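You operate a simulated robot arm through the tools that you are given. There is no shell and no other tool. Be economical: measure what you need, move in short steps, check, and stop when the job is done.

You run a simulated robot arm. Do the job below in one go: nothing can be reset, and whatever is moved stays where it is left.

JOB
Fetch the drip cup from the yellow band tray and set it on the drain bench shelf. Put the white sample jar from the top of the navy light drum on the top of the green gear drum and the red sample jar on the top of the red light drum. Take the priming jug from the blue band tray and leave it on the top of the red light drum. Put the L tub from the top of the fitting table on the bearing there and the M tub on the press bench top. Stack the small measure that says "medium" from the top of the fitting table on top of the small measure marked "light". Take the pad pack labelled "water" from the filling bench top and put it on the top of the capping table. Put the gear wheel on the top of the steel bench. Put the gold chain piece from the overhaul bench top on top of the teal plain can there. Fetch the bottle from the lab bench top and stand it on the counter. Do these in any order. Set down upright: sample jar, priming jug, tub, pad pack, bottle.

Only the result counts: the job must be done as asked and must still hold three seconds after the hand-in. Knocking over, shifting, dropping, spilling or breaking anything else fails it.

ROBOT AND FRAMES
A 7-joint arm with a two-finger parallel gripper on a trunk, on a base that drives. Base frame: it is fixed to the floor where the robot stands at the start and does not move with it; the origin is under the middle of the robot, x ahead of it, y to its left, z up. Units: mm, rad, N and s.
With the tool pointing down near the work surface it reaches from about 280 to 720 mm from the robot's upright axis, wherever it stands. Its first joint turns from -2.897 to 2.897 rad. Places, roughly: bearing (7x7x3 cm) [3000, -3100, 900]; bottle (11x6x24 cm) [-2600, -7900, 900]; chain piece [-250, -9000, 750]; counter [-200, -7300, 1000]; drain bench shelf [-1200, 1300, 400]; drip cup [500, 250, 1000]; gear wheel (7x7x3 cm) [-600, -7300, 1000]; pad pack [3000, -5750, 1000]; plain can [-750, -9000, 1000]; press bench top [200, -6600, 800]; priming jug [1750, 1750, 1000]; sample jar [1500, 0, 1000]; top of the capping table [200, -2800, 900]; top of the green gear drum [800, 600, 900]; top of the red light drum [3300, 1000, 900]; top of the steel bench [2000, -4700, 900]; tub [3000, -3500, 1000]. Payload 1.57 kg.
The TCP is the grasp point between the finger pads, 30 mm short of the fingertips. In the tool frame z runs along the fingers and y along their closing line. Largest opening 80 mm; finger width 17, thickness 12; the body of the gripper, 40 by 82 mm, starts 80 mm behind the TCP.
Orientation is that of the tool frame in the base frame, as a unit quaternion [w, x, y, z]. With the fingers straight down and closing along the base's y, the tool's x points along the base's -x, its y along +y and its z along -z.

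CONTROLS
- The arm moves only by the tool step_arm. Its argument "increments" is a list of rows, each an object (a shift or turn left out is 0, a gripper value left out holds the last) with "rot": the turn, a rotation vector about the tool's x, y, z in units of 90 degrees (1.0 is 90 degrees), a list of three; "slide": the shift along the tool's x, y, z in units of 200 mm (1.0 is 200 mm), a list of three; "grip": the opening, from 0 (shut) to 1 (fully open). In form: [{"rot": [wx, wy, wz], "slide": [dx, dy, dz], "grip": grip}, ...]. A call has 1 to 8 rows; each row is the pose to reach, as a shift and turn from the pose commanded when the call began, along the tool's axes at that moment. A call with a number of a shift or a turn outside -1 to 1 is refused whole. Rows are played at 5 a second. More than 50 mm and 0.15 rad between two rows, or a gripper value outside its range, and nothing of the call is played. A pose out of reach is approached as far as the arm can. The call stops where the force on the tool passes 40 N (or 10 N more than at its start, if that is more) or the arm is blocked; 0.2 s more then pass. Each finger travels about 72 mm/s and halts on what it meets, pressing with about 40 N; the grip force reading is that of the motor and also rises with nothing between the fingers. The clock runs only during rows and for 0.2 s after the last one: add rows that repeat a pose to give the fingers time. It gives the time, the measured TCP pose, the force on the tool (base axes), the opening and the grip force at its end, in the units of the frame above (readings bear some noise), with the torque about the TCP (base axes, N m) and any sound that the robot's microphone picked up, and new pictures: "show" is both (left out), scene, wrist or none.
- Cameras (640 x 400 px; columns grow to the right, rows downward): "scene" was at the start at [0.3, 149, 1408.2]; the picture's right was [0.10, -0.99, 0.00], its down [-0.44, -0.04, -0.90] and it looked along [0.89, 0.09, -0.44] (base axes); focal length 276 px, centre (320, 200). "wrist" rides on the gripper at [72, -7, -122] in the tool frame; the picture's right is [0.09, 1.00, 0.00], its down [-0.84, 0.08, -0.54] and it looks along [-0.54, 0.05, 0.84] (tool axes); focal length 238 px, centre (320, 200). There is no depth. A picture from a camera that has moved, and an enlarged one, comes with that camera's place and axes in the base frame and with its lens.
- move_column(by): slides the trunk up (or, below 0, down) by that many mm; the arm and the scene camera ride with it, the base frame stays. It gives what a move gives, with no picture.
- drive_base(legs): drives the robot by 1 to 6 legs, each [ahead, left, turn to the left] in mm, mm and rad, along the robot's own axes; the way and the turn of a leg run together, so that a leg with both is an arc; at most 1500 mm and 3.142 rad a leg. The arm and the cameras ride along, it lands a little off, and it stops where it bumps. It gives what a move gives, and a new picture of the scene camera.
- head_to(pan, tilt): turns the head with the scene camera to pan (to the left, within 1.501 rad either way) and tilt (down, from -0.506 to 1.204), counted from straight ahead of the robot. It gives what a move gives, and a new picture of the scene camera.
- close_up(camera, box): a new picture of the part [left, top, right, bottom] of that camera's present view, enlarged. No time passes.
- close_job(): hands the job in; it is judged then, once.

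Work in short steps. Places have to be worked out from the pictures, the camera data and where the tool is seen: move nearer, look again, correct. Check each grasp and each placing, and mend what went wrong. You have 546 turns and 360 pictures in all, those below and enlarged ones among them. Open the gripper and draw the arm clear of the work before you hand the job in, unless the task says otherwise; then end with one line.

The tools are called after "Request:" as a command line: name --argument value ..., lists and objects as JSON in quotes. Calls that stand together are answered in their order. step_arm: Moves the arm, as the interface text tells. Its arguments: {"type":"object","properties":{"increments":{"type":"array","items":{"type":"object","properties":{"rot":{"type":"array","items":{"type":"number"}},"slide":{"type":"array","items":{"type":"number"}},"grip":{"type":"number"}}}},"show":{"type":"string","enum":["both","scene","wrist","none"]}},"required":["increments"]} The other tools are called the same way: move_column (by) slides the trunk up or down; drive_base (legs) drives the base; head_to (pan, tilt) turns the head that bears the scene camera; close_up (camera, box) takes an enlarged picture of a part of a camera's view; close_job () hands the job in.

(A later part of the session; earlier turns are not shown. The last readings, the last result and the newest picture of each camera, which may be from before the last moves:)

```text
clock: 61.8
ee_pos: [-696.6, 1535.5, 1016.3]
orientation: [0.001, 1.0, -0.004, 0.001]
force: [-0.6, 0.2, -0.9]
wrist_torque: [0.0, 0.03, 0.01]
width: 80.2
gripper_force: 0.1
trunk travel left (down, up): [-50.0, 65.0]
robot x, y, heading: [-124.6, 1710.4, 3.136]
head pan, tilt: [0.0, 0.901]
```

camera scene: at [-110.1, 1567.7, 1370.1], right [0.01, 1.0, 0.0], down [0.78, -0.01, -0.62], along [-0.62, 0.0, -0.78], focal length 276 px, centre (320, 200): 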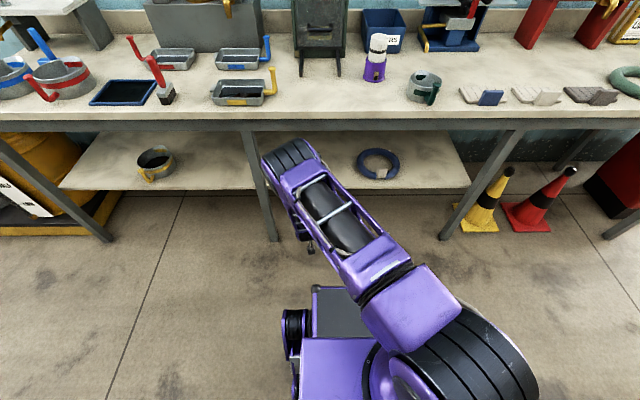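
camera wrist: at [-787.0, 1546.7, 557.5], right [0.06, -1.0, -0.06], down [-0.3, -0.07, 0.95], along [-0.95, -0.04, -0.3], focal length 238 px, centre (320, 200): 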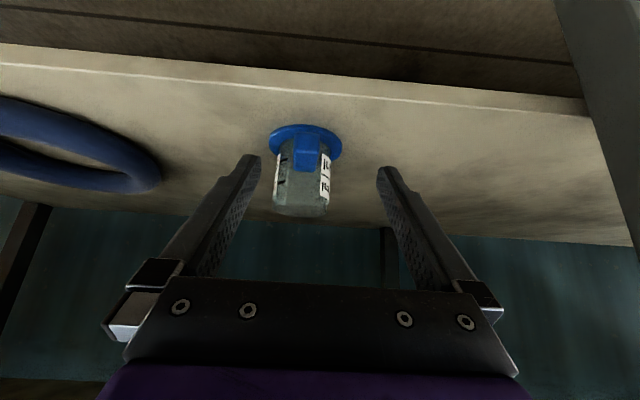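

Arm is up and vertical. I retract it, level the head, and turn around to see the drums.

Request:
step_arm --increments '[{"slide": [0.2, 0, -0.1]}, {"slide": [0.4, 0, -0.2]}, {"slide": [0.6, 0, -0.3]}, {"slide": [0.8, 0, -0.4]}, {"slide": [0.95, 0, -0.5]}]' --show "none"

Request:
head_to --pan 0.0 --tilt 0.4

Request:
drive_base --legs '[[0, 0, -1.57]]'

Request:
drive_base --legs '[[0, 0, -1.57]]'

```text
clock: 63.0
ee_pos: [-505.2, 1540.1, 1116.3]
orientation: [0.0, 1.0, -0.003, 0.002]
force: [0.0, -0.3, -0.2]
wrist_torque: [0.01, 0.01, 0.02]
width: 80.2
gripper_force: 0.0
trunk travel left (down, up): [-50.0, 65.0]
robot x, y, heading: [-120.8, 1706.9, 3.142]
head pan, tilt: [0.0, 0.901]
```

```text
clock: 63.9
ee_pos: [-505.7, 1538.8, 1117.9]
orientation: [0.001, 1.0, -0.003, 0.0]
force: [0.4, 0.5, 0.5]
wrist_torque: [-0.05, 0.01, 0.02]
width: 79.7
gripper_force: 0.0
trunk travel left (down, up): [-50.0, 65.0]
robot x, y, heading: [-121.7, 1706.3, 3.136]
head pan, tilt: [0.0, 0.4]
camera scene: at [-127.2, 1567.8, 1413.0], right [0.01, 1.0, 0.0], down [0.39, 0.0, -0.92], along [-0.92, 0.01, -0.39], focal length 276 px, centre (320, 200)
```

scene: 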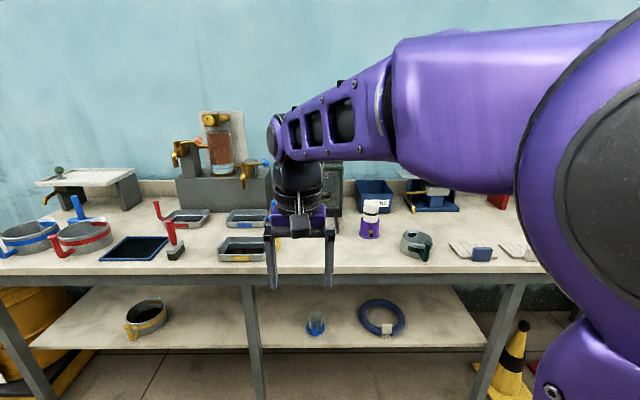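

```text
clock: 68.2
ee_pos: [-291.4, 2091.7, 1118.1]
orientation: [-0.001, -0.703, 0.711, 0.001]
force: [0.3, 0.8, 0.0]
wrist_torque: [-0.03, -0.02, 0.01]
width: 79.8
gripper_force: 0.0
trunk travel left (down, up): [-50.0, 65.0]
robot x, y, heading: [-121.7, 1705.3, 1.56]
head pan, tilt: [0.0, 0.4]
camera scene: at [-263.5, 1712.1, 1413.1], right [1.0, -0.01, 0.0], down [0.0, -0.39, -0.92], along [0.01, 0.92, -0.39], focal length 276 px, centre (320, 200)
```

scene: 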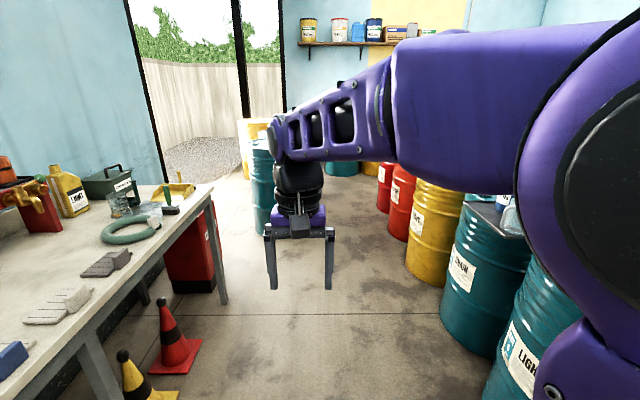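

```text
clock: 72.6
ee_pos: [267.9, 1862.9, 1118.2]
orientation: [0.0, 0.024, 1.0, 0.0]
force: [-0.5, 0.9, 0.1]
wrist_torque: [0.02, 0.0, -0.02]
width: 80.2
gripper_force: 0.0
trunk travel left (down, up): [-50.0, 65.0]
robot x, y, heading: [-125.9, 1710.0, -0.054]
head pan, tilt: [0.0, 0.4]
camera scene: at [-114.1, 1847.5, 1413.1], right [-0.05, -1.0, 0.0], down [-0.39, 0.02, -0.92], along [0.92, -0.04, -0.39], focal length 276 px, centre (320, 200)
```

scene: 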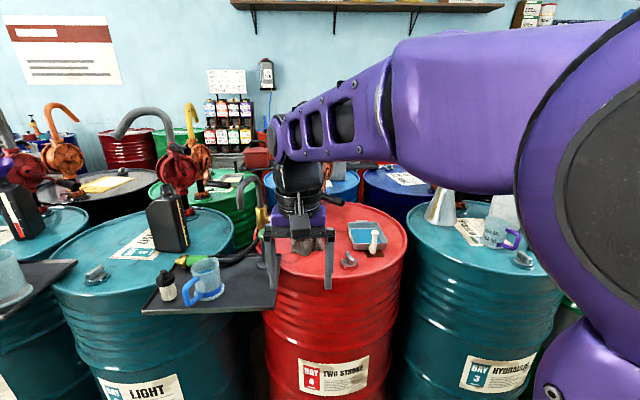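

The cup is fine on the shelf. The drums stand in several rows; I drive back along the aisle and round the navy end to look between the rows.

Request:
drive_base --legs '[[-80, 0, 0.054], [0, -1250, 0], [0, -1300, 0], [700, 0, 0]]'

Request:
drive_base --legs '[[0, 0, 0.9]]'

```text
clock: 101.3
ee_pos: [992.6, -568.5, 1118.1]
orientation: [0.0, -0.051, 0.999, 0.001]
force: [1.4, -0.4, -0.4]
wrist_torque: [-0.01, 0.0, -0.03]
width: 80.4
gripper_force: 0.2
trunk travel left (down, up): [-50.0, 65.0]
robot x, y, heading: [635.3, -776.4, 0.099]
head pan, tilt: [0.0, 0.4]
camera scene: at [616.8, -638.5, 1413.1], right [0.1, -1.0, 0.0], down [-0.39, -0.04, -0.92], along [0.92, 0.09, -0.39], focal length 276 px, centre (320, 200)
```

scene: 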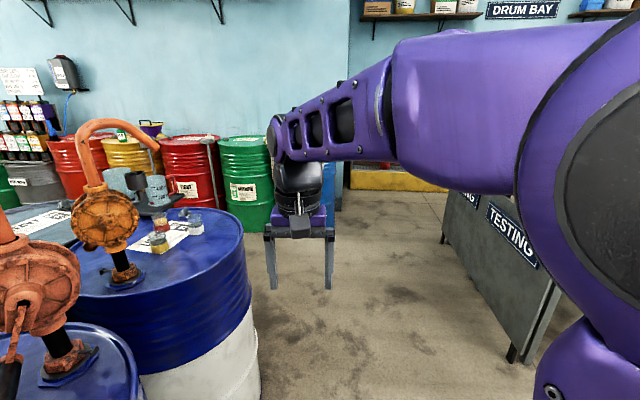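

```text
clock: 104.2
ee_pos: [678.2, -361.8, 1117.5]
orientation: [-0.001, -0.493, 0.87, 0.001]
force: [0.4, 0.4, -0.4]
wrist_torque: [-0.01, -0.02, 0.03]
width: 80.3
gripper_force: 0.1
trunk travel left (down, up): [-50.0, 65.0]
robot x, y, heading: [627.3, -779.4, 1.031]
head pan, tilt: [0.0, 0.4]
camera scene: at [509.6, -703.5, 1413.1], right [0.86, -0.52, 0.0], down [-0.2, -0.33, -0.92], along [0.48, 0.79, -0.39], focal length 276 px, centre (320, 200)
```

scene: 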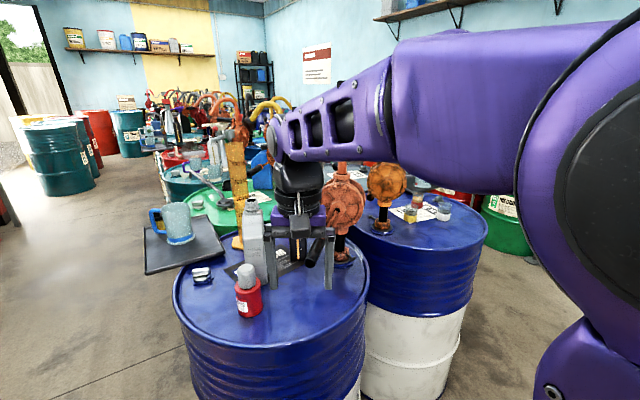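

Behind the first row a second navy drum carries small jars, reachable from an aisle on its far side. I enlarge that.

Request:
close_up --camera "scene" --box '[370, 170, 490, 245]'

Request:
drive_base --legs '[[0, 0, -1.03]]'

```text
5.33 times, centred on (430, 208) of scene
camera zoom: at [509.6, -703.5, 1413.1], right [0.86, -0.52, 0.0], down [-0.2, -0.33, -0.92], along [0.48, 0.79, -0.39], focal length 1471 px, centre (-267, 160)
```

zoom: 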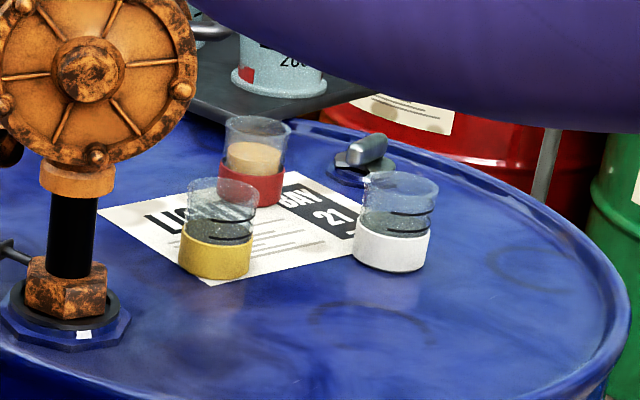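

```text
clock: 107.2
ee_pos: [1007.1, -598.3, 1117.0]
orientation: [0.0, -0.01, 1.0, 0.001]
force: [-0.6, 0.1, -0.1]
wrist_torque: [0.01, 0.0, 0.02]
width: 80.0
gripper_force: 0.1
trunk travel left (down, up): [-50.0, 65.0]
robot x, y, heading: [630.1, -779.3, 0.017]
head pan, tilt: [0.0, 0.4]
camera scene: at [627.9, -638.0, 1413.1], right [0.02, -1.0, 0.0], down [-0.39, -0.01, -0.92], along [0.92, 0.02, -0.39], focal length 276 px, centre (320, 200)
```

scene: 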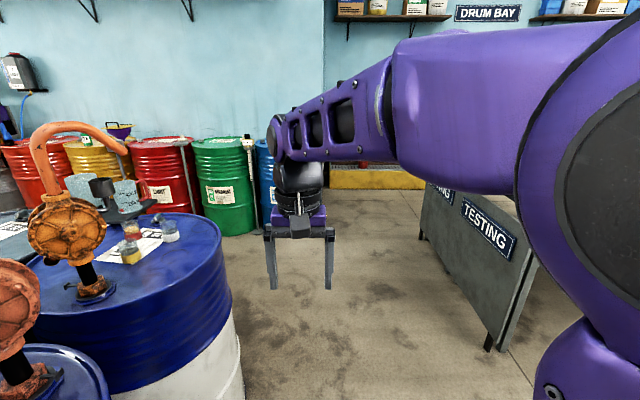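

White jar ≈[1448,-114], red ≈[1482,45], yellow ≈[1353,-31]. I can reach them from the drum's near (‑y) side: drive to about [1640,-800] and turn left.

Request:
drive_base --legs '[[1010, -30, 0], [0, 0, 1.55]]'

```text
clock: 116.4
ee_pos: [1461.3, -419.6, 1119.0]
orientation: [0.0, 0.708, -0.706, 0.0]
force: [0.2, 0.4, -0.7]
wrist_torque: [0.0, -0.01, -0.02]
width: 80.0
gripper_force: 0.2
trunk travel left (down, up): [-50.0, 65.0]
robot x, y, heading: [1635.6, -805.9, 1.574]
head pan, tilt: [0.0, 0.4]
camera scene: at [1492.8, -799.9, 1413.1], right [1.0, 0.0, 0.0], down [0.0, -0.39, -0.92], along [0.0, 0.92, -0.39], focal length 276 px, centre (320, 200)
```

scene: 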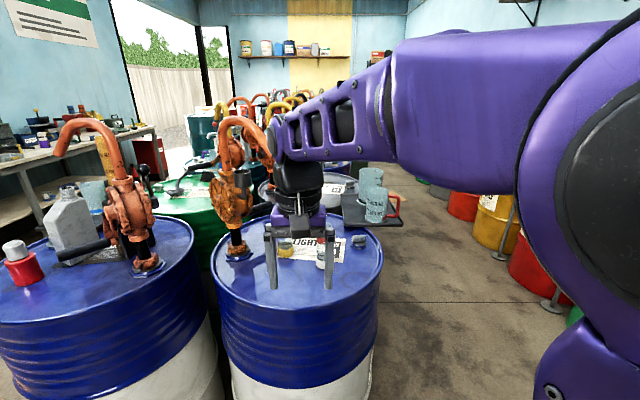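

The jars are just beyond the gripper; I check the wrist view.

Request:
close_up --camera "wrist" --box '[0, 0, 640, 400]'

Request:
close_up --camera "scene" --box '[210, 200, 410, 325]'

```text
1.00 times, centred on (320, 200) of wrist (not enlarged: the box is as wide or as high as the picture)
camera zoom: at [1468.1, -491.9, 1240.5], right [-1.0, -0.1, 0.0], down [-0.08, 0.84, 0.54], along [-0.05, 0.54, -0.84], focal length 238 px, centre (320, 200)
```

zoom: 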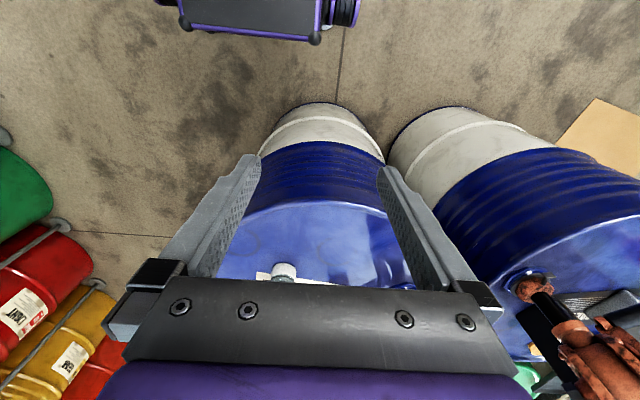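

```text
3.20 times, centred on (310, 262) of scene
camera zoom: at [1492.8, -799.9, 1413.1], right [1.0, 0.0, 0.0], down [0.0, -0.39, -0.92], along [0.0, 0.92, -0.39], focal length 883 px, centre (352, 0)
```

zoom: 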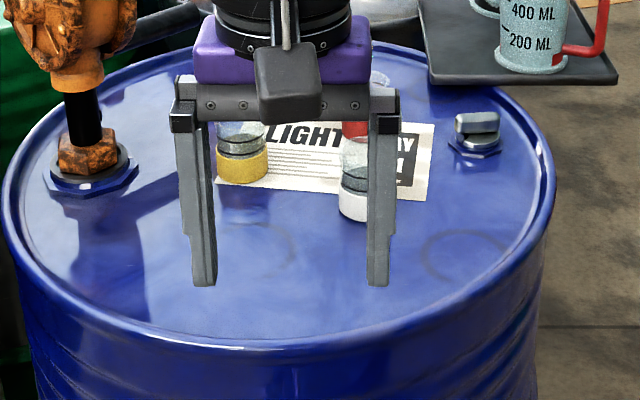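

White jar estimated at [1492,-80], red at [1512,45]. I move 280 mm forward at height and look down with the wrist camera.

Request:
step_arm --increments '[{"slide": [-0.2, -0.1, 0]}, {"slide": [-0.4, -0.155, 0]}, {"slide": [-0.6, -0.155, 0.1]}, {"slide": [-0.8, -0.155, 0.2]}, {"slide": [-1.0, -0.155, 0.3]}]' --show "none"

Request:
step_arm --increments '[{"slide": [-0.2, 0, 0]}, {"slide": [-0.4, 0, 0]}, {"slide": [-0.4, 0, 0]}]' --show "wrist"

```text
clock: 117.6
ee_pos: [1490.0, -217.6, 1059.3]
orientation: [0.001, 0.709, -0.705, -0.001]
force: [-0.3, 0.0, 1.4]
wrist_torque: [0.05, 0.01, 0.03]
width: 80.1
gripper_force: 0.1
trunk travel left (down, up): [-50.0, 65.0]
robot x, y, heading: [1632.9, -800.1, 1.577]
head pan, tilt: [0.0, 0.4]
```

```text
clock: 118.4
ee_pos: [1488.9, -141.4, 1058.1]
orientation: [0.001, 0.708, -0.706, 0.001]
force: [-0.9, 0.3, -0.6]
wrist_torque: [-0.03, 0.01, -0.02]
width: 80.0
gripper_force: 0.0
trunk travel left (down, up): [-50.0, 65.0]
robot x, y, heading: [1633.9, -802.2, 1.572]
head pan, tilt: [0.0, 0.4]
camera wrist: at [1495.9, -212.3, 1181.4], right [-1.0, -0.1, 0.0], down [-0.08, 0.84, 0.54], along [-0.05, 0.54, -0.84], focal length 238 px, centre (320, 200)
```

wrist: 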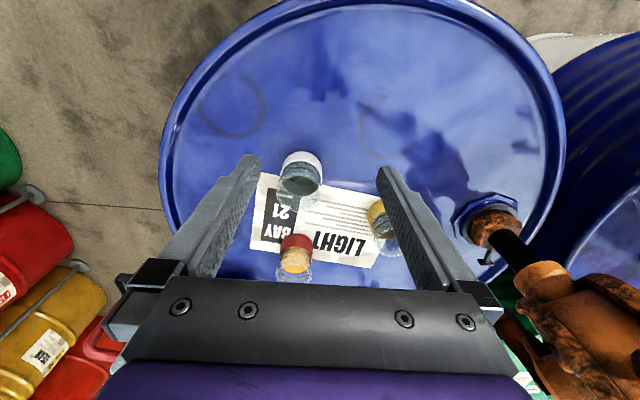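

White jar at [1508,-85]. I align above it and descend to z≈940.

Request:
step_arm --increments '[{"slide": [-0.15, -0.05, 0]}, {"slide": [-0.28, -0.095, 0.1]}, {"slide": [-0.28, -0.095, 0.3]}, {"slide": [-0.28, -0.095, 0.5]}, {"slide": [-0.28, -0.095, 0.59]}, {"slide": [-0.28, -0.095, 0.59]}]' --show "wrist"

```text
clock: 119.8
ee_pos: [1509.3, -93.7, 938.6]
orientation: [0.0, 0.709, -0.706, 0.0]
force: [0.0, -0.2, -0.8]
wrist_torque: [0.0, 0.0, 0.0]
width: 80.0
gripper_force: 0.0
out of reach, approached as far as the arm can: row 1, 2, 3, 4, 5, 6
trunk travel left (down, up): [-50.0, 65.0]
robot x, y, heading: [1631.4, -800.9, 1.571]
head pan, tilt: [0.0, 0.4]
camera wrist: at [1516.4, -164.6, 1061.3], right [-1.0, -0.1, 0.0], down [-0.08, 0.84, 0.54], along [-0.05, 0.54, -0.84], focal length 238 px, centre (320, 200)
```

wrist: 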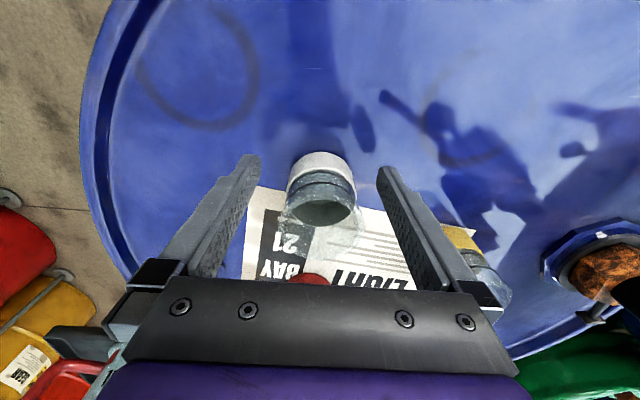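

At reach limit but the jar is between the fingers, centered. I close and lift.

Request:
step_arm --increments '[{"grip": 0}, {"grip": 0}, {"grip": 0}, {"grip": 0}, {"grip": 0, "slide": [0, 0, -0.15]}, {"grip": 0, "slide": [0.1, 0, -0.35]}, {"grip": 0, "slide": [0.2, 0, -0.55]}, {"grip": 0, "slide": [0.4, 0, -0.75]}]' --show "wrist"

```text
refused: row 8 steps farther than a row can; nothing moved
```

Row spacing was too large; I resend with smaller steps.

Request:
step_arm --increments '[{"grip": 0}, {"grip": 0}, {"grip": 0}, {"grip": 0}, {"grip": 0, "slide": [0, 0, -0.15]}, {"grip": 0, "slide": [0.1, 0, -0.35]}, {"grip": 0, "slide": [0.2, 0, -0.55]}, {"grip": 0, "slide": [0.3, 0, -0.75]}]' --show "wrist"

```text
clock: 121.6
ee_pos: [1509.0, -142.5, 1094.5]
orientation: [0.001, 0.708, -0.706, 0.001]
force: [0.2, 0.3, -0.3]
wrist_torque: [-0.02, -0.02, -0.03]
width: 0.0
gripper_force: 20.8
out of reach, approached as far as the arm can: row 5, 7, 8
trunk travel left (down, up): [-50.0, 65.0]
robot x, y, heading: [1633.3, -801.6, 1.571]
head pan, tilt: [0.0, 0.4]
camera wrist: at [1515.6, -213.7, 1216.7], right [-1.0, -0.1, 0.0], down [-0.08, 0.84, 0.54], along [-0.05, 0.54, -0.84], focal length 238 px, centre (320, 200)
```

wrist: 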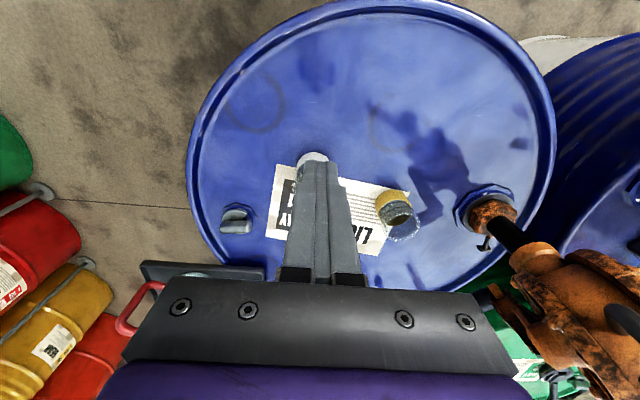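

The grip closed empty. I open and look at where the white jar is now.

Request:
step_arm --increments '[{"grip": 1}, {"grip": 1}, {"grip": 1}, {"grip": 1}, {"grip": 1}, {"grip": 1}]' --show "wrist"

Request:
close_up --camera "wrist" --box '[220, 110, 420, 290]'

```text
clock: 123.0
ee_pos: [1508.6, -142.4, 1093.4]
orientation: [0.002, 0.708, -0.706, 0.002]
force: [0.3, -0.7, 1.2]
wrist_torque: [0.0, -0.03, 0.0]
width: 80.1
gripper_force: 0.0
trunk travel left (down, up): [-50.0, 65.0]
robot x, y, heading: [1630.1, -800.1, 1.578]
head pan, tilt: [0.0, 0.4]
camera wrist: at [1515.7, -213.6, 1216.4], right [-1.0, -0.1, 0.0], down [-0.08, 0.84, 0.54], along [-0.05, 0.54, -0.84], focal length 238 px, centre (320, 200)
```

wrist: 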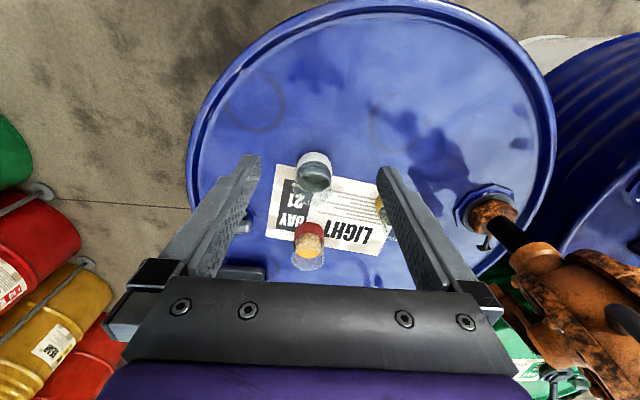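

```text
2.22 times, centred on (320, 200) of wrist
camera zoom: at [1515.7, -213.6, 1216.4], right [-1.0, -0.1, 0.0], down [-0.08, 0.84, 0.54], along [-0.05, 0.54, -0.84], focal length 530 px, centre (320, 200)
```

zoom: 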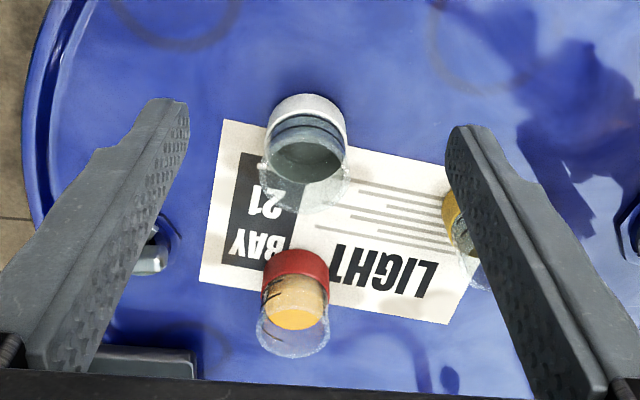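

The jar still stands but slipped forward to about [1510,-62]; I was at the reach limit. I drive 80 mm closer and look again.

Request:
drive_base --legs '[[80, 0, 0]]'

Request:
close_up --camera "wrist" --box '[220, 110, 420, 290]'

```text
clock: 124.0
ee_pos: [1508.8, -61.6, 1093.9]
orientation: [0.002, 0.708, -0.706, 0.002]
force: [0.1, 0.0, -0.2]
wrist_torque: [0.01, 0.0, -0.05]
width: 79.9
gripper_force: 0.1
trunk travel left (down, up): [-50.0, 65.0]
robot x, y, heading: [1635.9, -721.2, 1.571]
head pan, tilt: [0.0, 0.4]
camera scene: at [1492.6, -720.3, 1413.1], right [1.0, 0.0, 0.0], down [0.0, -0.39, -0.92], along [0.0, 0.92, -0.39], focal length 276 px, centre (320, 200)
```

scene: 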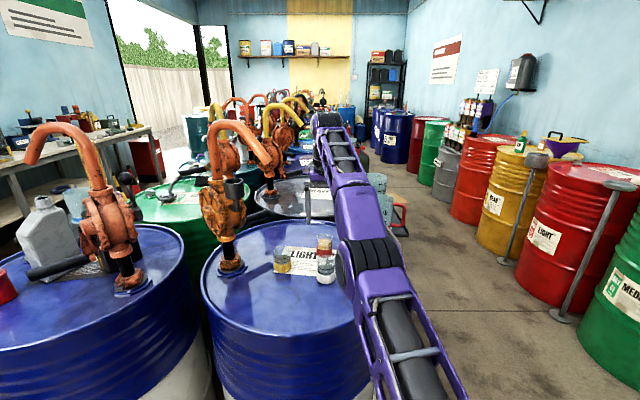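

```text
2.22 times, centred on (320, 200) of wrist
camera zoom: at [1515.6, -133.9, 1216.5], right [-1.0, -0.1, 0.0], down [-0.08, 0.84, 0.54], along [-0.05, 0.54, -0.84], focal length 530 px, centre (320, 200)
```

zoom: 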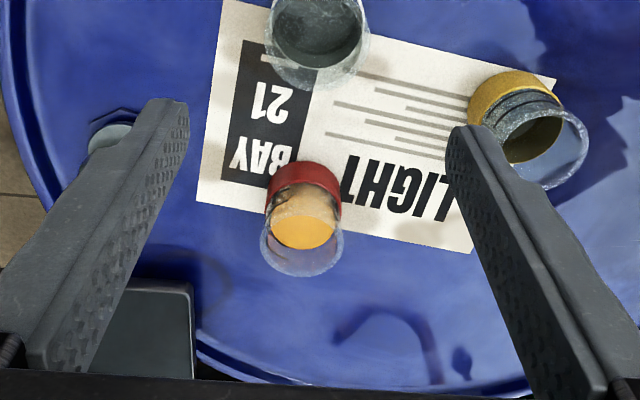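

I enlarge the scene view to cross-check the white jar's position.

Request:
close_up --camera "scene" --box '[250, 220, 370, 295]'

```text
5.33 times, centred on (310, 258) of scene
camera zoom: at [1492.6, -720.3, 1413.1], right [1.0, 0.0, 0.0], down [0.0, -0.39, -0.92], along [0.0, 0.92, -0.39], focal length 1471 px, centre (373, -107)
```

zoom: 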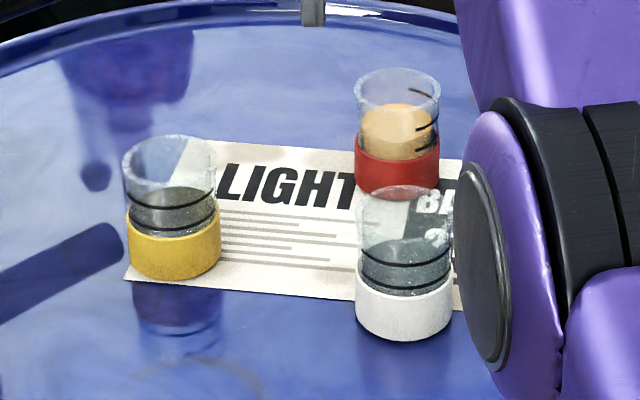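

Cameras disagree by ~20 mm on y. I lower to just above the rim and look from close.

Request:
step_arm --increments '[{"slide": [0, 0, 0.2]}, {"slide": [0, 0, 0.4]}, {"slide": [0, 0, 0.4]}]' --show "wrist"

```text
clock: 124.8
ee_pos: [1503.6, -36.7, 1022.2]
orientation: [0.002, 0.708, -0.706, 0.001]
force: [-0.7, 0.3, -0.3]
wrist_torque: [0.01, 0.01, 0.01]
width: 79.8
gripper_force: 0.0
out of reach, approached as far as the arm can: row 1, 2, 3
trunk travel left (down, up): [-50.0, 65.0]
robot x, y, heading: [1636.5, -727.1, 1.572]
head pan, tilt: [0.0, 0.4]
camera wrist: at [1511.1, -107.5, 1144.6], right [-1.0, -0.1, 0.0], down [-0.08, 0.84, 0.54], along [-0.05, 0.54, -0.84], focal length 238 px, centre (320, 200)
```

wrist: 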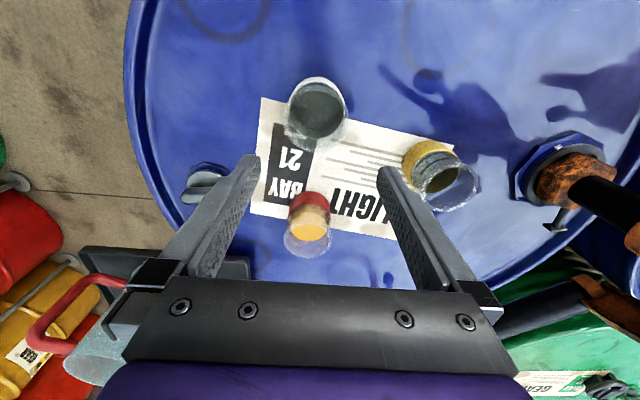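

The wrist view puts the jar at [1509,-62], yet the tool stands at y=-37 with "out of reach". I issue a hold to see what settles.

Request:
step_arm --increments '[{"slide": [0, 0, 0]}, {"slide": [0, 0, 0]}, {"slide": [0, 0, 0]}]' --show "none"

```text
clock: 125.6
ee_pos: [1503.1, -37.5, 1022.0]
orientation: [0.002, 0.709, -0.705, 0.002]
force: [-0.1, 0.2, 0.1]
wrist_torque: [-0.02, 0.02, -0.01]
width: 79.9
gripper_force: 0.0
trunk travel left (down, up): [-50.0, 65.0]
robot x, y, heading: [1635.4, -723.8, 1.566]
head pan, tilt: [0.0, 0.4]
```

Now command equals measurement. I shift 25 mm back to y=-62 and lower.

Request:
step_arm --increments '[{"slide": [0.06, -0.025, 0]}, {"slide": [0.122, -0.025, 0]}, {"slide": [0.122, -0.025, 0.1]}]' --show "wrist"

```text
clock: 126.4
ee_pos: [1502.1, -33.3, 1010.5]
orientation: [0.002, 0.708, -0.706, 0.002]
force: [-0.1, -0.4, -0.5]
wrist_torque: [-0.01, 0.0, -0.01]
width: 79.9
gripper_force: 0.0
out of reach, approached as far as the arm can: row 1, 2, 3
trunk travel left (down, up): [-50.0, 65.0]
robot x, y, heading: [1635.9, -722.6, 1.566]
head pan, tilt: [0.0, 0.4]
camera wrist: at [1509.2, -104.4, 1132.8], right [-1.0, -0.1, 0.0], down [-0.08, 0.84, 0.54], along [-0.05, 0.54, -0.84], focal length 238 px, centre (320, 200)
```

wrist: 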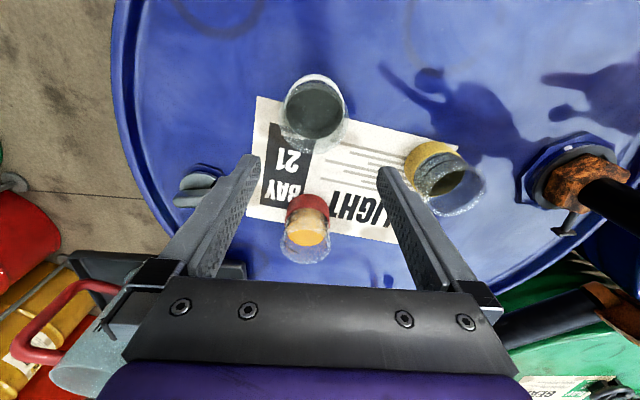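

The arm acts as if at a joint limit here. I go up and back to get out of it.

Request:
step_arm --increments '[{"slide": [0, 0, -0.2]}, {"slide": [0, 0, -0.4]}, {"slide": [0.1, 0, -0.5]}, {"slide": [0.3, 0, -0.5]}, {"slide": [0.5, 0, -0.5]}, {"slide": [0.7, 0, -0.5]}]' --show "scene"

```text
clock: 127.8
ee_pos: [1503.7, -175.5, 1105.9]
orientation: [0.001, 0.709, -0.705, -0.001]
force: [0.8, 0.6, 0.9]
wrist_torque: [0.01, 0.02, -0.02]
width: 79.9
gripper_force: 0.0
out of reach, approached as far as the arm can: row 1, 2, 3
trunk travel left (down, up): [-50.0, 65.0]
robot x, y, heading: [1637.3, -720.9, 1.572]
head pan, tilt: [0.0, 0.4]
camera scene: at [1492.6, -720.1, 1413.1], right [1.0, 0.0, 0.0], down [0.0, -0.39, -0.92], along [0.0, 0.92, -0.39], focal length 276 px, centre (320, 200)
```

scene: 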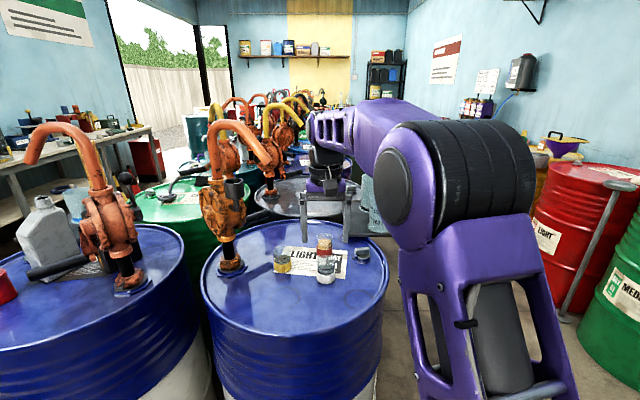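

Recovered. Now I approach the jar again: to [1509,-62] at z≈1030.

Request:
step_arm --increments '[{"slide": [-0.2, -0.027, 0.1]}, {"slide": [-0.4, -0.027, 0.2]}, {"slide": [-0.567, -0.027, 0.38]}, {"slide": [-0.567, -0.027, 0.38]}]' --show "wrist"

```text
clock: 128.8
ee_pos: [1512.0, -58.5, 1031.2]
orientation: [0.001, 0.708, -0.706, 0.001]
force: [0.4, 0.3, -0.1]
wrist_torque: [0.04, 0.02, -0.02]
width: 79.8
gripper_force: 0.1
trunk travel left (down, up): [-50.0, 65.0]
robot x, y, heading: [1635.0, -722.2, 1.575]
head pan, tilt: [0.0, 0.4]
camera wrist: at [1519.8, -130.4, 1154.2], right [-1.0, -0.1, 0.0], down [-0.08, 0.84, 0.54], along [-0.05, 0.54, -0.84], focal length 238 px, centre (320, 200)
```

wrist: 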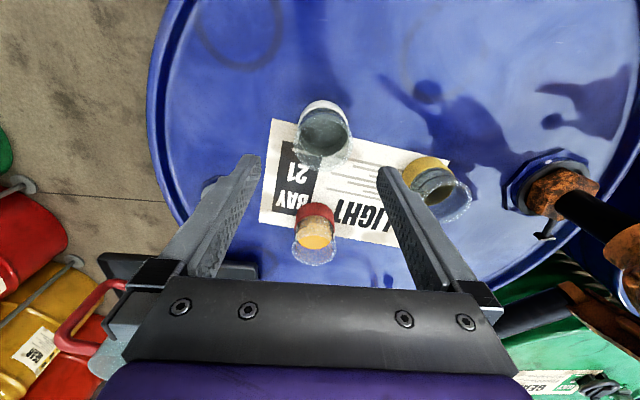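

Jar at about [1511,-67]; I shift 8 mm back and descend around it.

Request:
step_arm --increments '[{"slide": [0.04, 0, 0.1]}, {"slide": [0.04, 0, 0.3]}, {"slide": [0.04, 0, 0.46]}, {"slide": [0.04, 0, 0.46]}]' --show "wrist"

Request:
close_up --camera "wrist" --box '[220, 110, 420, 290]'

```text
clock: 129.8
ee_pos: [1510.7, -67.5, 939.7]
orientation: [0.0, 0.708, -0.706, 0.001]
force: [-0.1, -0.1, 0.1]
wrist_torque: [-0.03, 0.03, -0.02]
width: 80.1
gripper_force: 0.0
trunk travel left (down, up): [-50.0, 65.0]
robot x, y, heading: [1633.4, -721.7, 1.573]
head pan, tilt: [0.0, 0.4]
camera wrist: at [1517.9, -137.6, 1062.3], right [-1.0, -0.1, 0.0], down [-0.08, 0.84, 0.54], along [-0.05, 0.54, -0.84], focal length 238 px, centre (320, 200)
```

wrist: 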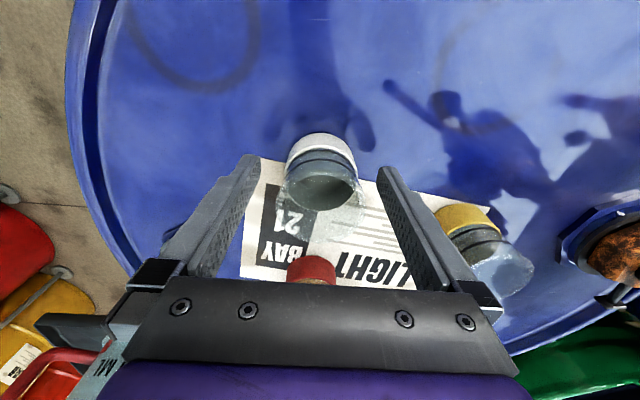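

```text
2.22 times, centred on (320, 200) of wrist
camera zoom: at [1517.9, -137.6, 1062.3], right [-1.0, -0.1, 0.0], down [-0.08, 0.84, 0.54], along [-0.05, 0.54, -0.84], focal length 530 px, centre (320, 200)
```

zoom: 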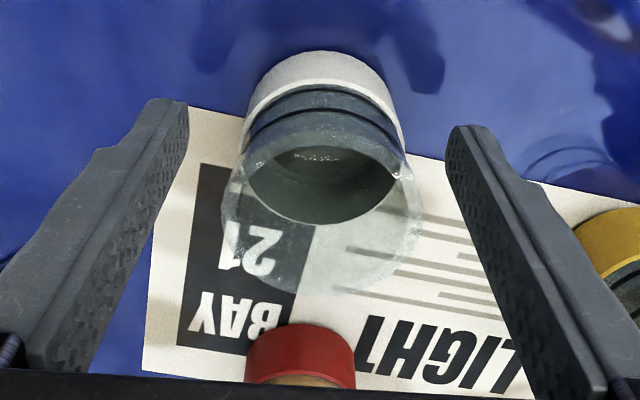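

The jar (≈51 mm wide) sits centered on the TCP. I close.

Request:
step_arm --increments '[{"grip": 0}, {"grip": 0}, {"grip": 0}, {"grip": 0}]' --show "wrist"

```text
clock: 130.8
ee_pos: [1509.8, -66.6, 940.4]
orientation: [0.002, 0.708, -0.706, 0.001]
force: [-1.1, 0.2, -0.3]
wrist_torque: [0.01, -0.02, 0.01]
width: 52.6
gripper_force: 40.3
trunk travel left (down, up): [-50.0, 65.0]
robot x, y, heading: [1636.8, -722.4, 1.57]
head pan, tilt: [0.0, 0.4]
camera wrist: at [1517.9, -137.7, 1062.5], right [-1.0, -0.1, 0.0], down [-0.08, 0.84, 0.54], along [-0.05, 0.54, -0.84], focal length 238 px, centre (320, 200)
```

wrist: 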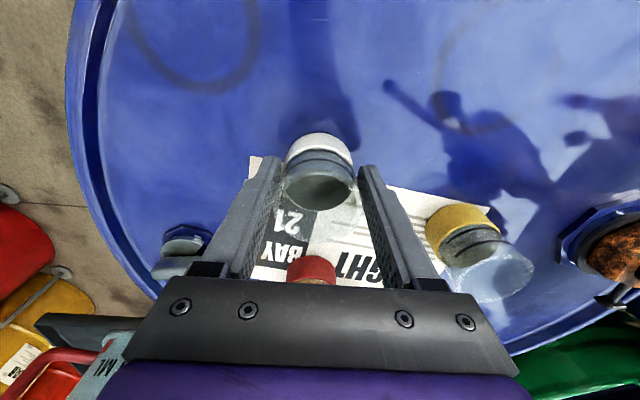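

The white jar is gripped. I lift, retract, and back away toward the west aisle.

Request:
step_arm --increments '[{"grip": 0, "slide": [0, 0, -0.1]}, {"grip": 0, "slide": [0, 0, -0.3]}, {"grip": 0, "slide": [0, 0, -0.5]}, {"grip": 0, "slide": [0.1, 0, -0.7]}, {"grip": 0, "slide": [0.3, 0, -0.75]}, {"grip": 0, "slide": [0.5, 0, -0.75]}, {"grip": 0, "slide": [0.7, 0, -0.75]}, {"grip": 0, "slide": [0.9, 0, -0.75]}]' --show "none"

Request:
drive_base --legs '[[-130, 0, 0], [0, 1500, 0], [0, 140, -1.57]]'

```text
clock: 132.6
ee_pos: [1511.1, -246.9, 1093.6]
orientation: [0.001, 0.709, -0.705, 0.002]
force: [0.0, 0.2, -2.2]
wrist_torque: [-0.03, -0.02, 0.0]
width: 52.6
gripper_force: 40.0
trunk travel left (down, up): [-50.0, 65.0]
robot x, y, heading: [1632.4, -722.6, 1.577]
head pan, tilt: [0.0, 0.4]
```

```text
clock: 151.9
ee_pos: [522.6, -605.2, 1093.9]
orientation: [-0.002, 0.001, 1.0, 0.0]
force: [0.4, 0.0, -1.7]
wrist_torque: [0.02, 0.04, 0.0]
width: 52.5
gripper_force: 40.4
trunk travel left (down, up): [-50.0, 65.0]
robot x, y, heading: [49.0, -729.1, -0.007]
head pan, tilt: [0.0, 0.4]
camera scene: at [49.0, -586.7, 1413.1], right [0.0, -1.0, 0.0], down [-0.39, 0.0, -0.92], along [0.92, 0.0, -0.39], focal length 276 px, centre (320, 200)
```

scene: 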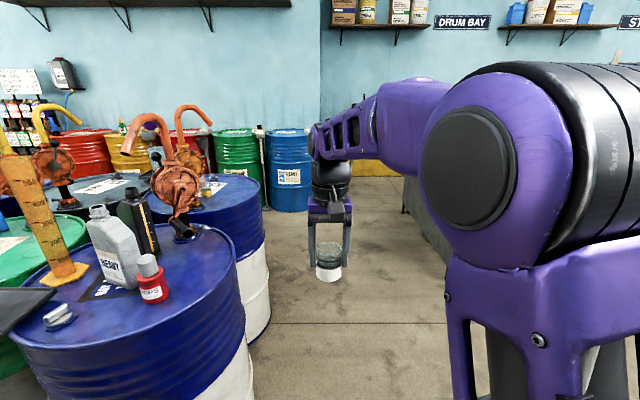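

Jar held. I back up 200 mm, then slide left to y≈450 in front of the green gear drum.

Request:
drive_base --legs '[[-220, 0, 0], [0, 1200, 0]]'

```text
clock: 165.0
ee_pos: [287.2, 614.2, 1094.5]
orientation: [-0.001, -0.015, 1.0, 0.001]
force: [-0.3, -0.4, -2.1]
wrist_torque: [0.02, 0.0, 0.01]
width: 52.7
gripper_force: 39.6
trunk travel left (down, up): [-50.0, 65.0]
robot x, y, heading: [-183.3, 480.6, 0.031]
head pan, tilt: [0.0, 0.4]
camera scene: at [-188.9, 619.7, 1413.1], right [0.03, -1.0, 0.0], down [-0.39, -0.01, -0.92], along [0.92, 0.03, -0.39], focal length 276 px, centre (320, 200)
```

scene: 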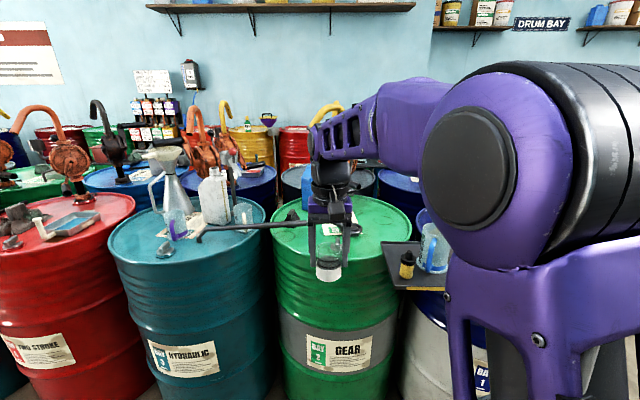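

The green gear drum is straight ahead. I look at its top with the wrist camera.

Request:
step_arm --increments '[{"grip": 0, "slide": [-0.2, 0, 0]}, {"grip": 0, "slide": [-0.4, 0, 0]}, {"grip": 0, "slide": [-0.6, 0, 0]}, {"grip": 0, "slide": [-0.6, 0, 0]}]' --show "both"

```text
clock: 166.0
ee_pos: [407.7, 620.1, 1093.8]
orientation: [-0.002, -0.015, 1.0, 0.0]
force: [0.1, 0.0, -2.1]
wrist_torque: [-0.01, -0.02, 0.0]
width: 52.7
gripper_force: 39.5
trunk travel left (down, up): [-50.0, 65.0]
robot x, y, heading: [-189.0, 482.2, 0.03]
head pan, tilt: [0.0, 0.4]
camera scene: at [-188.7, 619.7, 1413.1], right [0.03, -1.0, 0.0], down [-0.39, -0.01, -0.92], along [0.92, 0.03, -0.39], focal length 276 px, centre (320, 200)
camera wrist: at [336.6, 611.5, 1217.2], right [-0.12, 0.99, 0.0], down [0.84, 0.1, 0.54], along [0.53, 0.07, -0.84], focal length 238 px, centre (320, 200)
```

scene: 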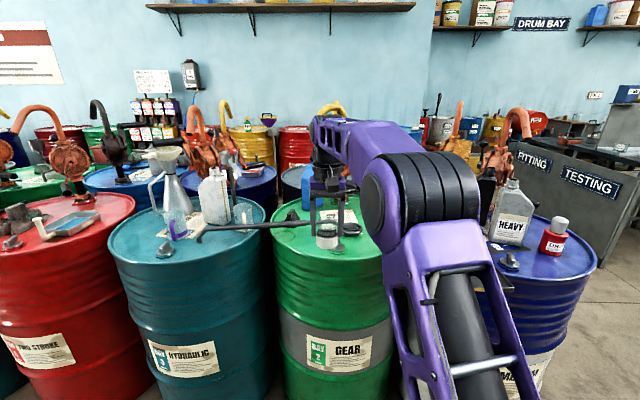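
wrist: 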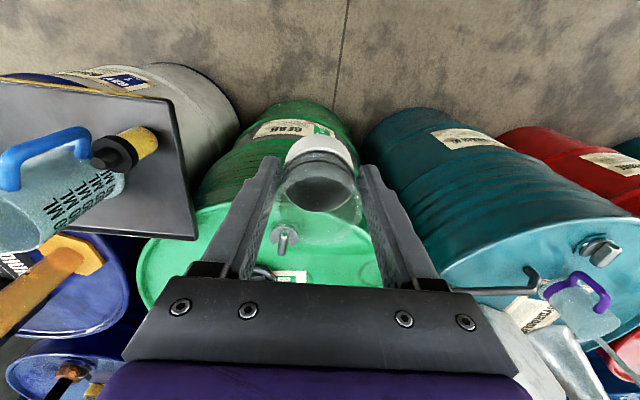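

Layout on the green drum: bung ≈[623,587], crank along x≈690, tray edge at y≈425. I choose [630,497] for the jar and drive 170 mm forward first.

Request:
drive_base --legs '[[170, 0, 0]]'

Request:
step_arm --increments '[{"grip": 0, "slide": [0, -0.22, 0]}, {"grip": 0, "slide": [0, -0.44, 0]}, {"grip": 0, "slide": [-0.15, -0.62, 0]}, {"grip": 0, "slide": [-0.25, -0.64, 0.1]}, {"grip": 0, "slide": [-0.25, -0.64, 0.3]}, {"grip": 0, "slide": [-0.25, -0.64, 0.3]}]' --show "wrist"

```text
clock: 167.5
ee_pos: [574.5, 625.6, 1094.8]
orientation: [-0.002, -0.016, 1.0, 0.0]
force: [-0.8, -0.6, -1.1]
wrist_torque: [0.0, 0.03, 0.0]
width: 52.2
gripper_force: 40.6
trunk travel left (down, up): [-50.0, 65.0]
robot x, y, heading: [-19.3, 485.8, 0.03]
head pan, tilt: [0.0, 0.4]
camera scene: at [-22.3, 624.6, 1413.1], right [0.03, -1.0, 0.0], down [-0.39, -0.01, -0.92], along [0.92, 0.03, -0.39], focal length 276 px, centre (320, 200)
```

scene: 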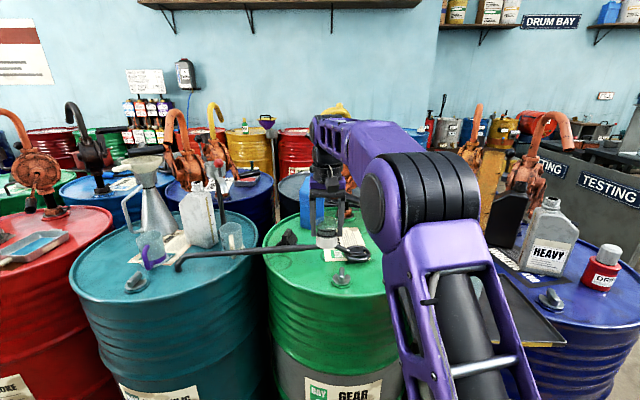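

```text
clock: 168.9
ee_pos: [630.7, 500.5, 1036.9]
orientation: [-0.002, -0.016, 1.0, 0.001]
force: [-0.6, 0.5, -1.3]
wrist_torque: [0.02, 0.01, 0.01]
width: 52.7
gripper_force: 39.8
trunk travel left (down, up): [-50.0, 65.0]
robot x, y, heading: [-19.9, 488.9, 0.033]
head pan, tilt: [0.0, 0.4]
camera wrist: at [558.9, 491.6, 1159.0], right [-0.12, 0.99, 0.0], down [0.84, 0.1, 0.54], along [0.54, 0.07, -0.84], focal length 238 px, centre (320, 200)
```

wrist: 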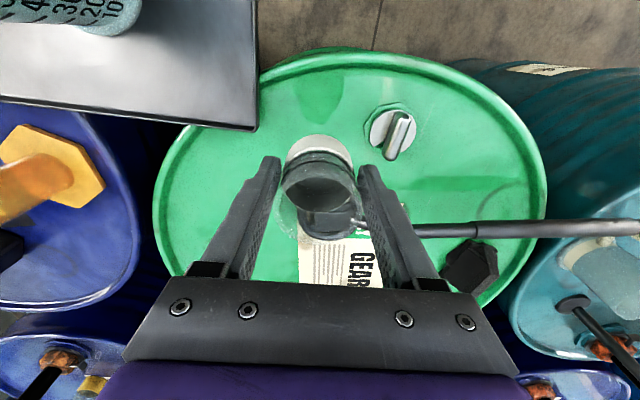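

Gap looks right; I shift 10 mm further from the bung and lower gently to contact.

Request:
step_arm --increments '[{"grip": 0, "slide": [0, -0.05, 0.2]}, {"grip": 0, "slide": [0, -0.05, 0.38]}, {"grip": 0, "slide": [0, -0.05, 0.42]}, {"grip": 0, "slide": [0, -0.05, 0.45]}, {"grip": 0, "slide": [0, -0.05, 0.48]}, {"grip": 0, "slide": [0, -0.05, 0.51]}, {"grip": 0, "slide": [0, -0.05, 0.54]}]' --show "wrist"

```text
clock: 170.5
ee_pos: [628.5, 490.3, 932.3]
orientation: [0.003, -0.017, 1.0, 0.0]
force: [1.0, -2.0, 32.4]
wrist_torque: [-0.11, -0.31, -0.09]
width: 52.3
gripper_force: 39.9
trunk travel left (down, up): [-50.0, 65.0]
robot x, y, heading: [-16.8, 486.0, 0.028]
head pan, tilt: [0.0, 0.4]
camera wrist: at [556.4, 481.7, 1052.7], right [-0.12, 0.99, 0.0], down [0.83, 0.1, 0.55], along [0.54, 0.07, -0.84], focal length 238 px, centre (320, 200)
```

wrist: 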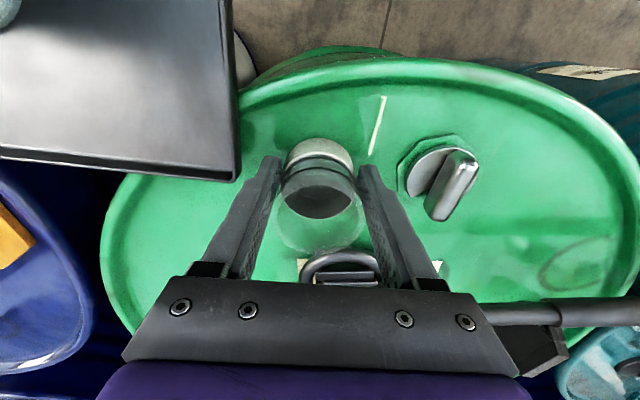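

Resting firmly on the drum. I open modestly (64 mm) and rise.

Request:
step_arm --increments '[{"grip": 0.8}, {"grip": 0.8}, {"grip": 0.8, "slide": [0, 0, -0.1]}, {"grip": 0.8, "slide": [0, 0, -0.3]}, {"grip": 0.8, "slide": [0, 0, -0.5]}, {"grip": 0.8, "slide": [0, 0, -0.7]}]' --show "wrist"

```text
clock: 171.9
ee_pos: [629.6, 489.8, 1068.4]
orientation: [-0.002, -0.017, 1.0, 0.001]
force: [0.4, 0.9, -0.3]
wrist_torque: [-0.02, -0.02, -0.02]
width: 64.2
gripper_force: 0.1
trunk travel left (down, up): [-50.0, 65.0]
robot x, y, heading: [-20.5, 482.7, 0.031]
head pan, tilt: [0.0, 0.4]
camera wrist: at [558.5, 481.2, 1191.5], right [-0.12, 0.99, 0.0], down [0.84, 0.1, 0.54], along [0.53, 0.07, -0.84], focal length 238 px, centre (320, 200)
```

wrist: 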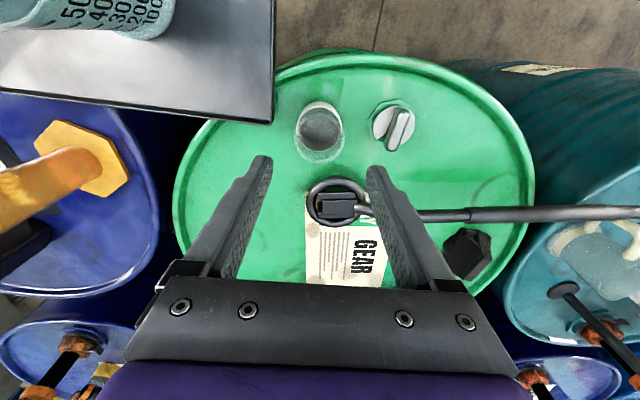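

The white jar stands on the green drum. I retract and drive round to the east aisle for the red jar.

Request:
step_arm --increments '[{"slide": [0.2, 0, -0.2]}, {"slide": [0.4, 0, -0.25]}, {"slide": [0.6, 0, -0.25]}, {"slide": [0.8, 0, -0.25]}, {"slide": [1.0, 0, -0.25]}]' --show "none"

Request:
drive_base --legs '[[-180, 0, -0.03], [0, -1300, 0], [1200, 0, 0], [1200, 0, 0]]'

```text
refused: row 1 steps farther than a row can; nothing moved
```

```text
clock: 197.2
ee_pos: [2869.1, -991.6, 1068.2]
orientation: [-0.002, 0.034, 0.999, 0.0]
force: [0.8, 0.7, 0.2]
wrist_torque: [0.02, 0.01, -0.03]
width: 63.9
gripper_force: 0.0
trunk travel left (down, up): [-50.0, 65.0]
robot x, y, heading: [2220.4, -930.4, -0.073]
head pan, tilt: [0.0, 0.4]
camera scene: at [2234.5, -790.9, 1413.1], right [-0.07, -1.0, 0.0], down [-0.39, 0.03, -0.92], along [0.92, -0.07, -0.39], focal length 276 px, centre (320, 200)
```

scene: 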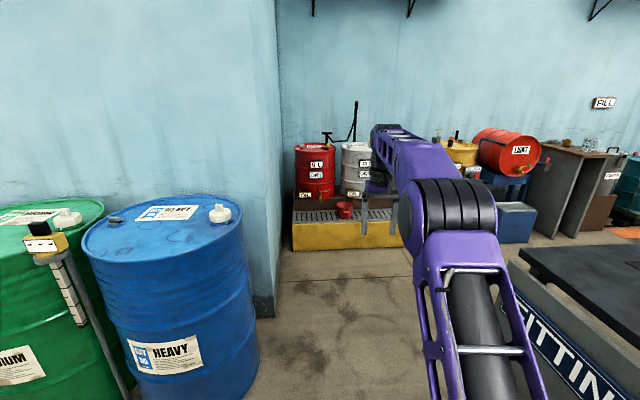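

The arm move was refused but the drive ran, so I must recheck the yellow tray later. I now retract the arm here, in free space.

Request:
step_arm --increments '[{"slide": [0.2, 0, -0.1], "grip": 1}, {"slide": [0.4, 0, -0.2], "grip": 1}, {"slide": [0.6, 0, -0.25], "grip": 1}, {"slide": [0.8, 0, -0.25], "grip": 1}, {"slide": [1.0, 0, -0.25], "grip": 1}]' --show "none"

Request:
drive_base --legs '[[0, 0, 1.64], [900, 0, 0]]'

```text
clock: 198.4
ee_pos: [2669.5, -981.0, 1119.1]
orientation: [-0.002, 0.035, 0.999, 0.001]
force: [0.1, 0.9, 0.0]
wrist_torque: [0.0, 0.04, 0.0]
width: 80.0
gripper_force: 0.0
trunk travel left (down, up): [-50.0, 65.0]
robot x, y, heading: [2222.9, -930.4, -0.072]
head pan, tilt: [0.0, 0.4]
```

```text
clock: 207.0
ee_pos: [2276.7, 391.0, 1119.4]
orientation: [-0.001, -0.697, 0.717, -0.002]
force: [-0.7, -0.6, 1.2]
wrist_torque: [0.0, 0.0, 0.02]
width: 80.1
gripper_force: 0.1
trunk travel left (down, up): [-50.0, 65.0]
robot x, y, heading: [2243.5, -59.1, 1.548]
head pan, tilt: [0.0, 0.4]
camera scene: at [2104.6, -52.5, 1413.1], right [1.0, -0.03, 0.0], down [-0.01, -0.39, -0.92], along [0.03, 0.92, -0.39], focal length 276 px, centre (320, 200)
```

scene: 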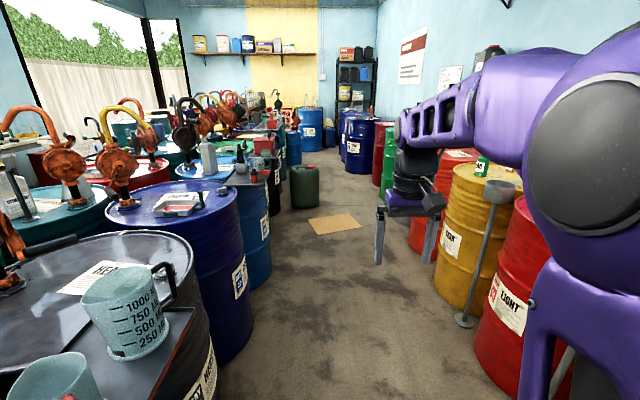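

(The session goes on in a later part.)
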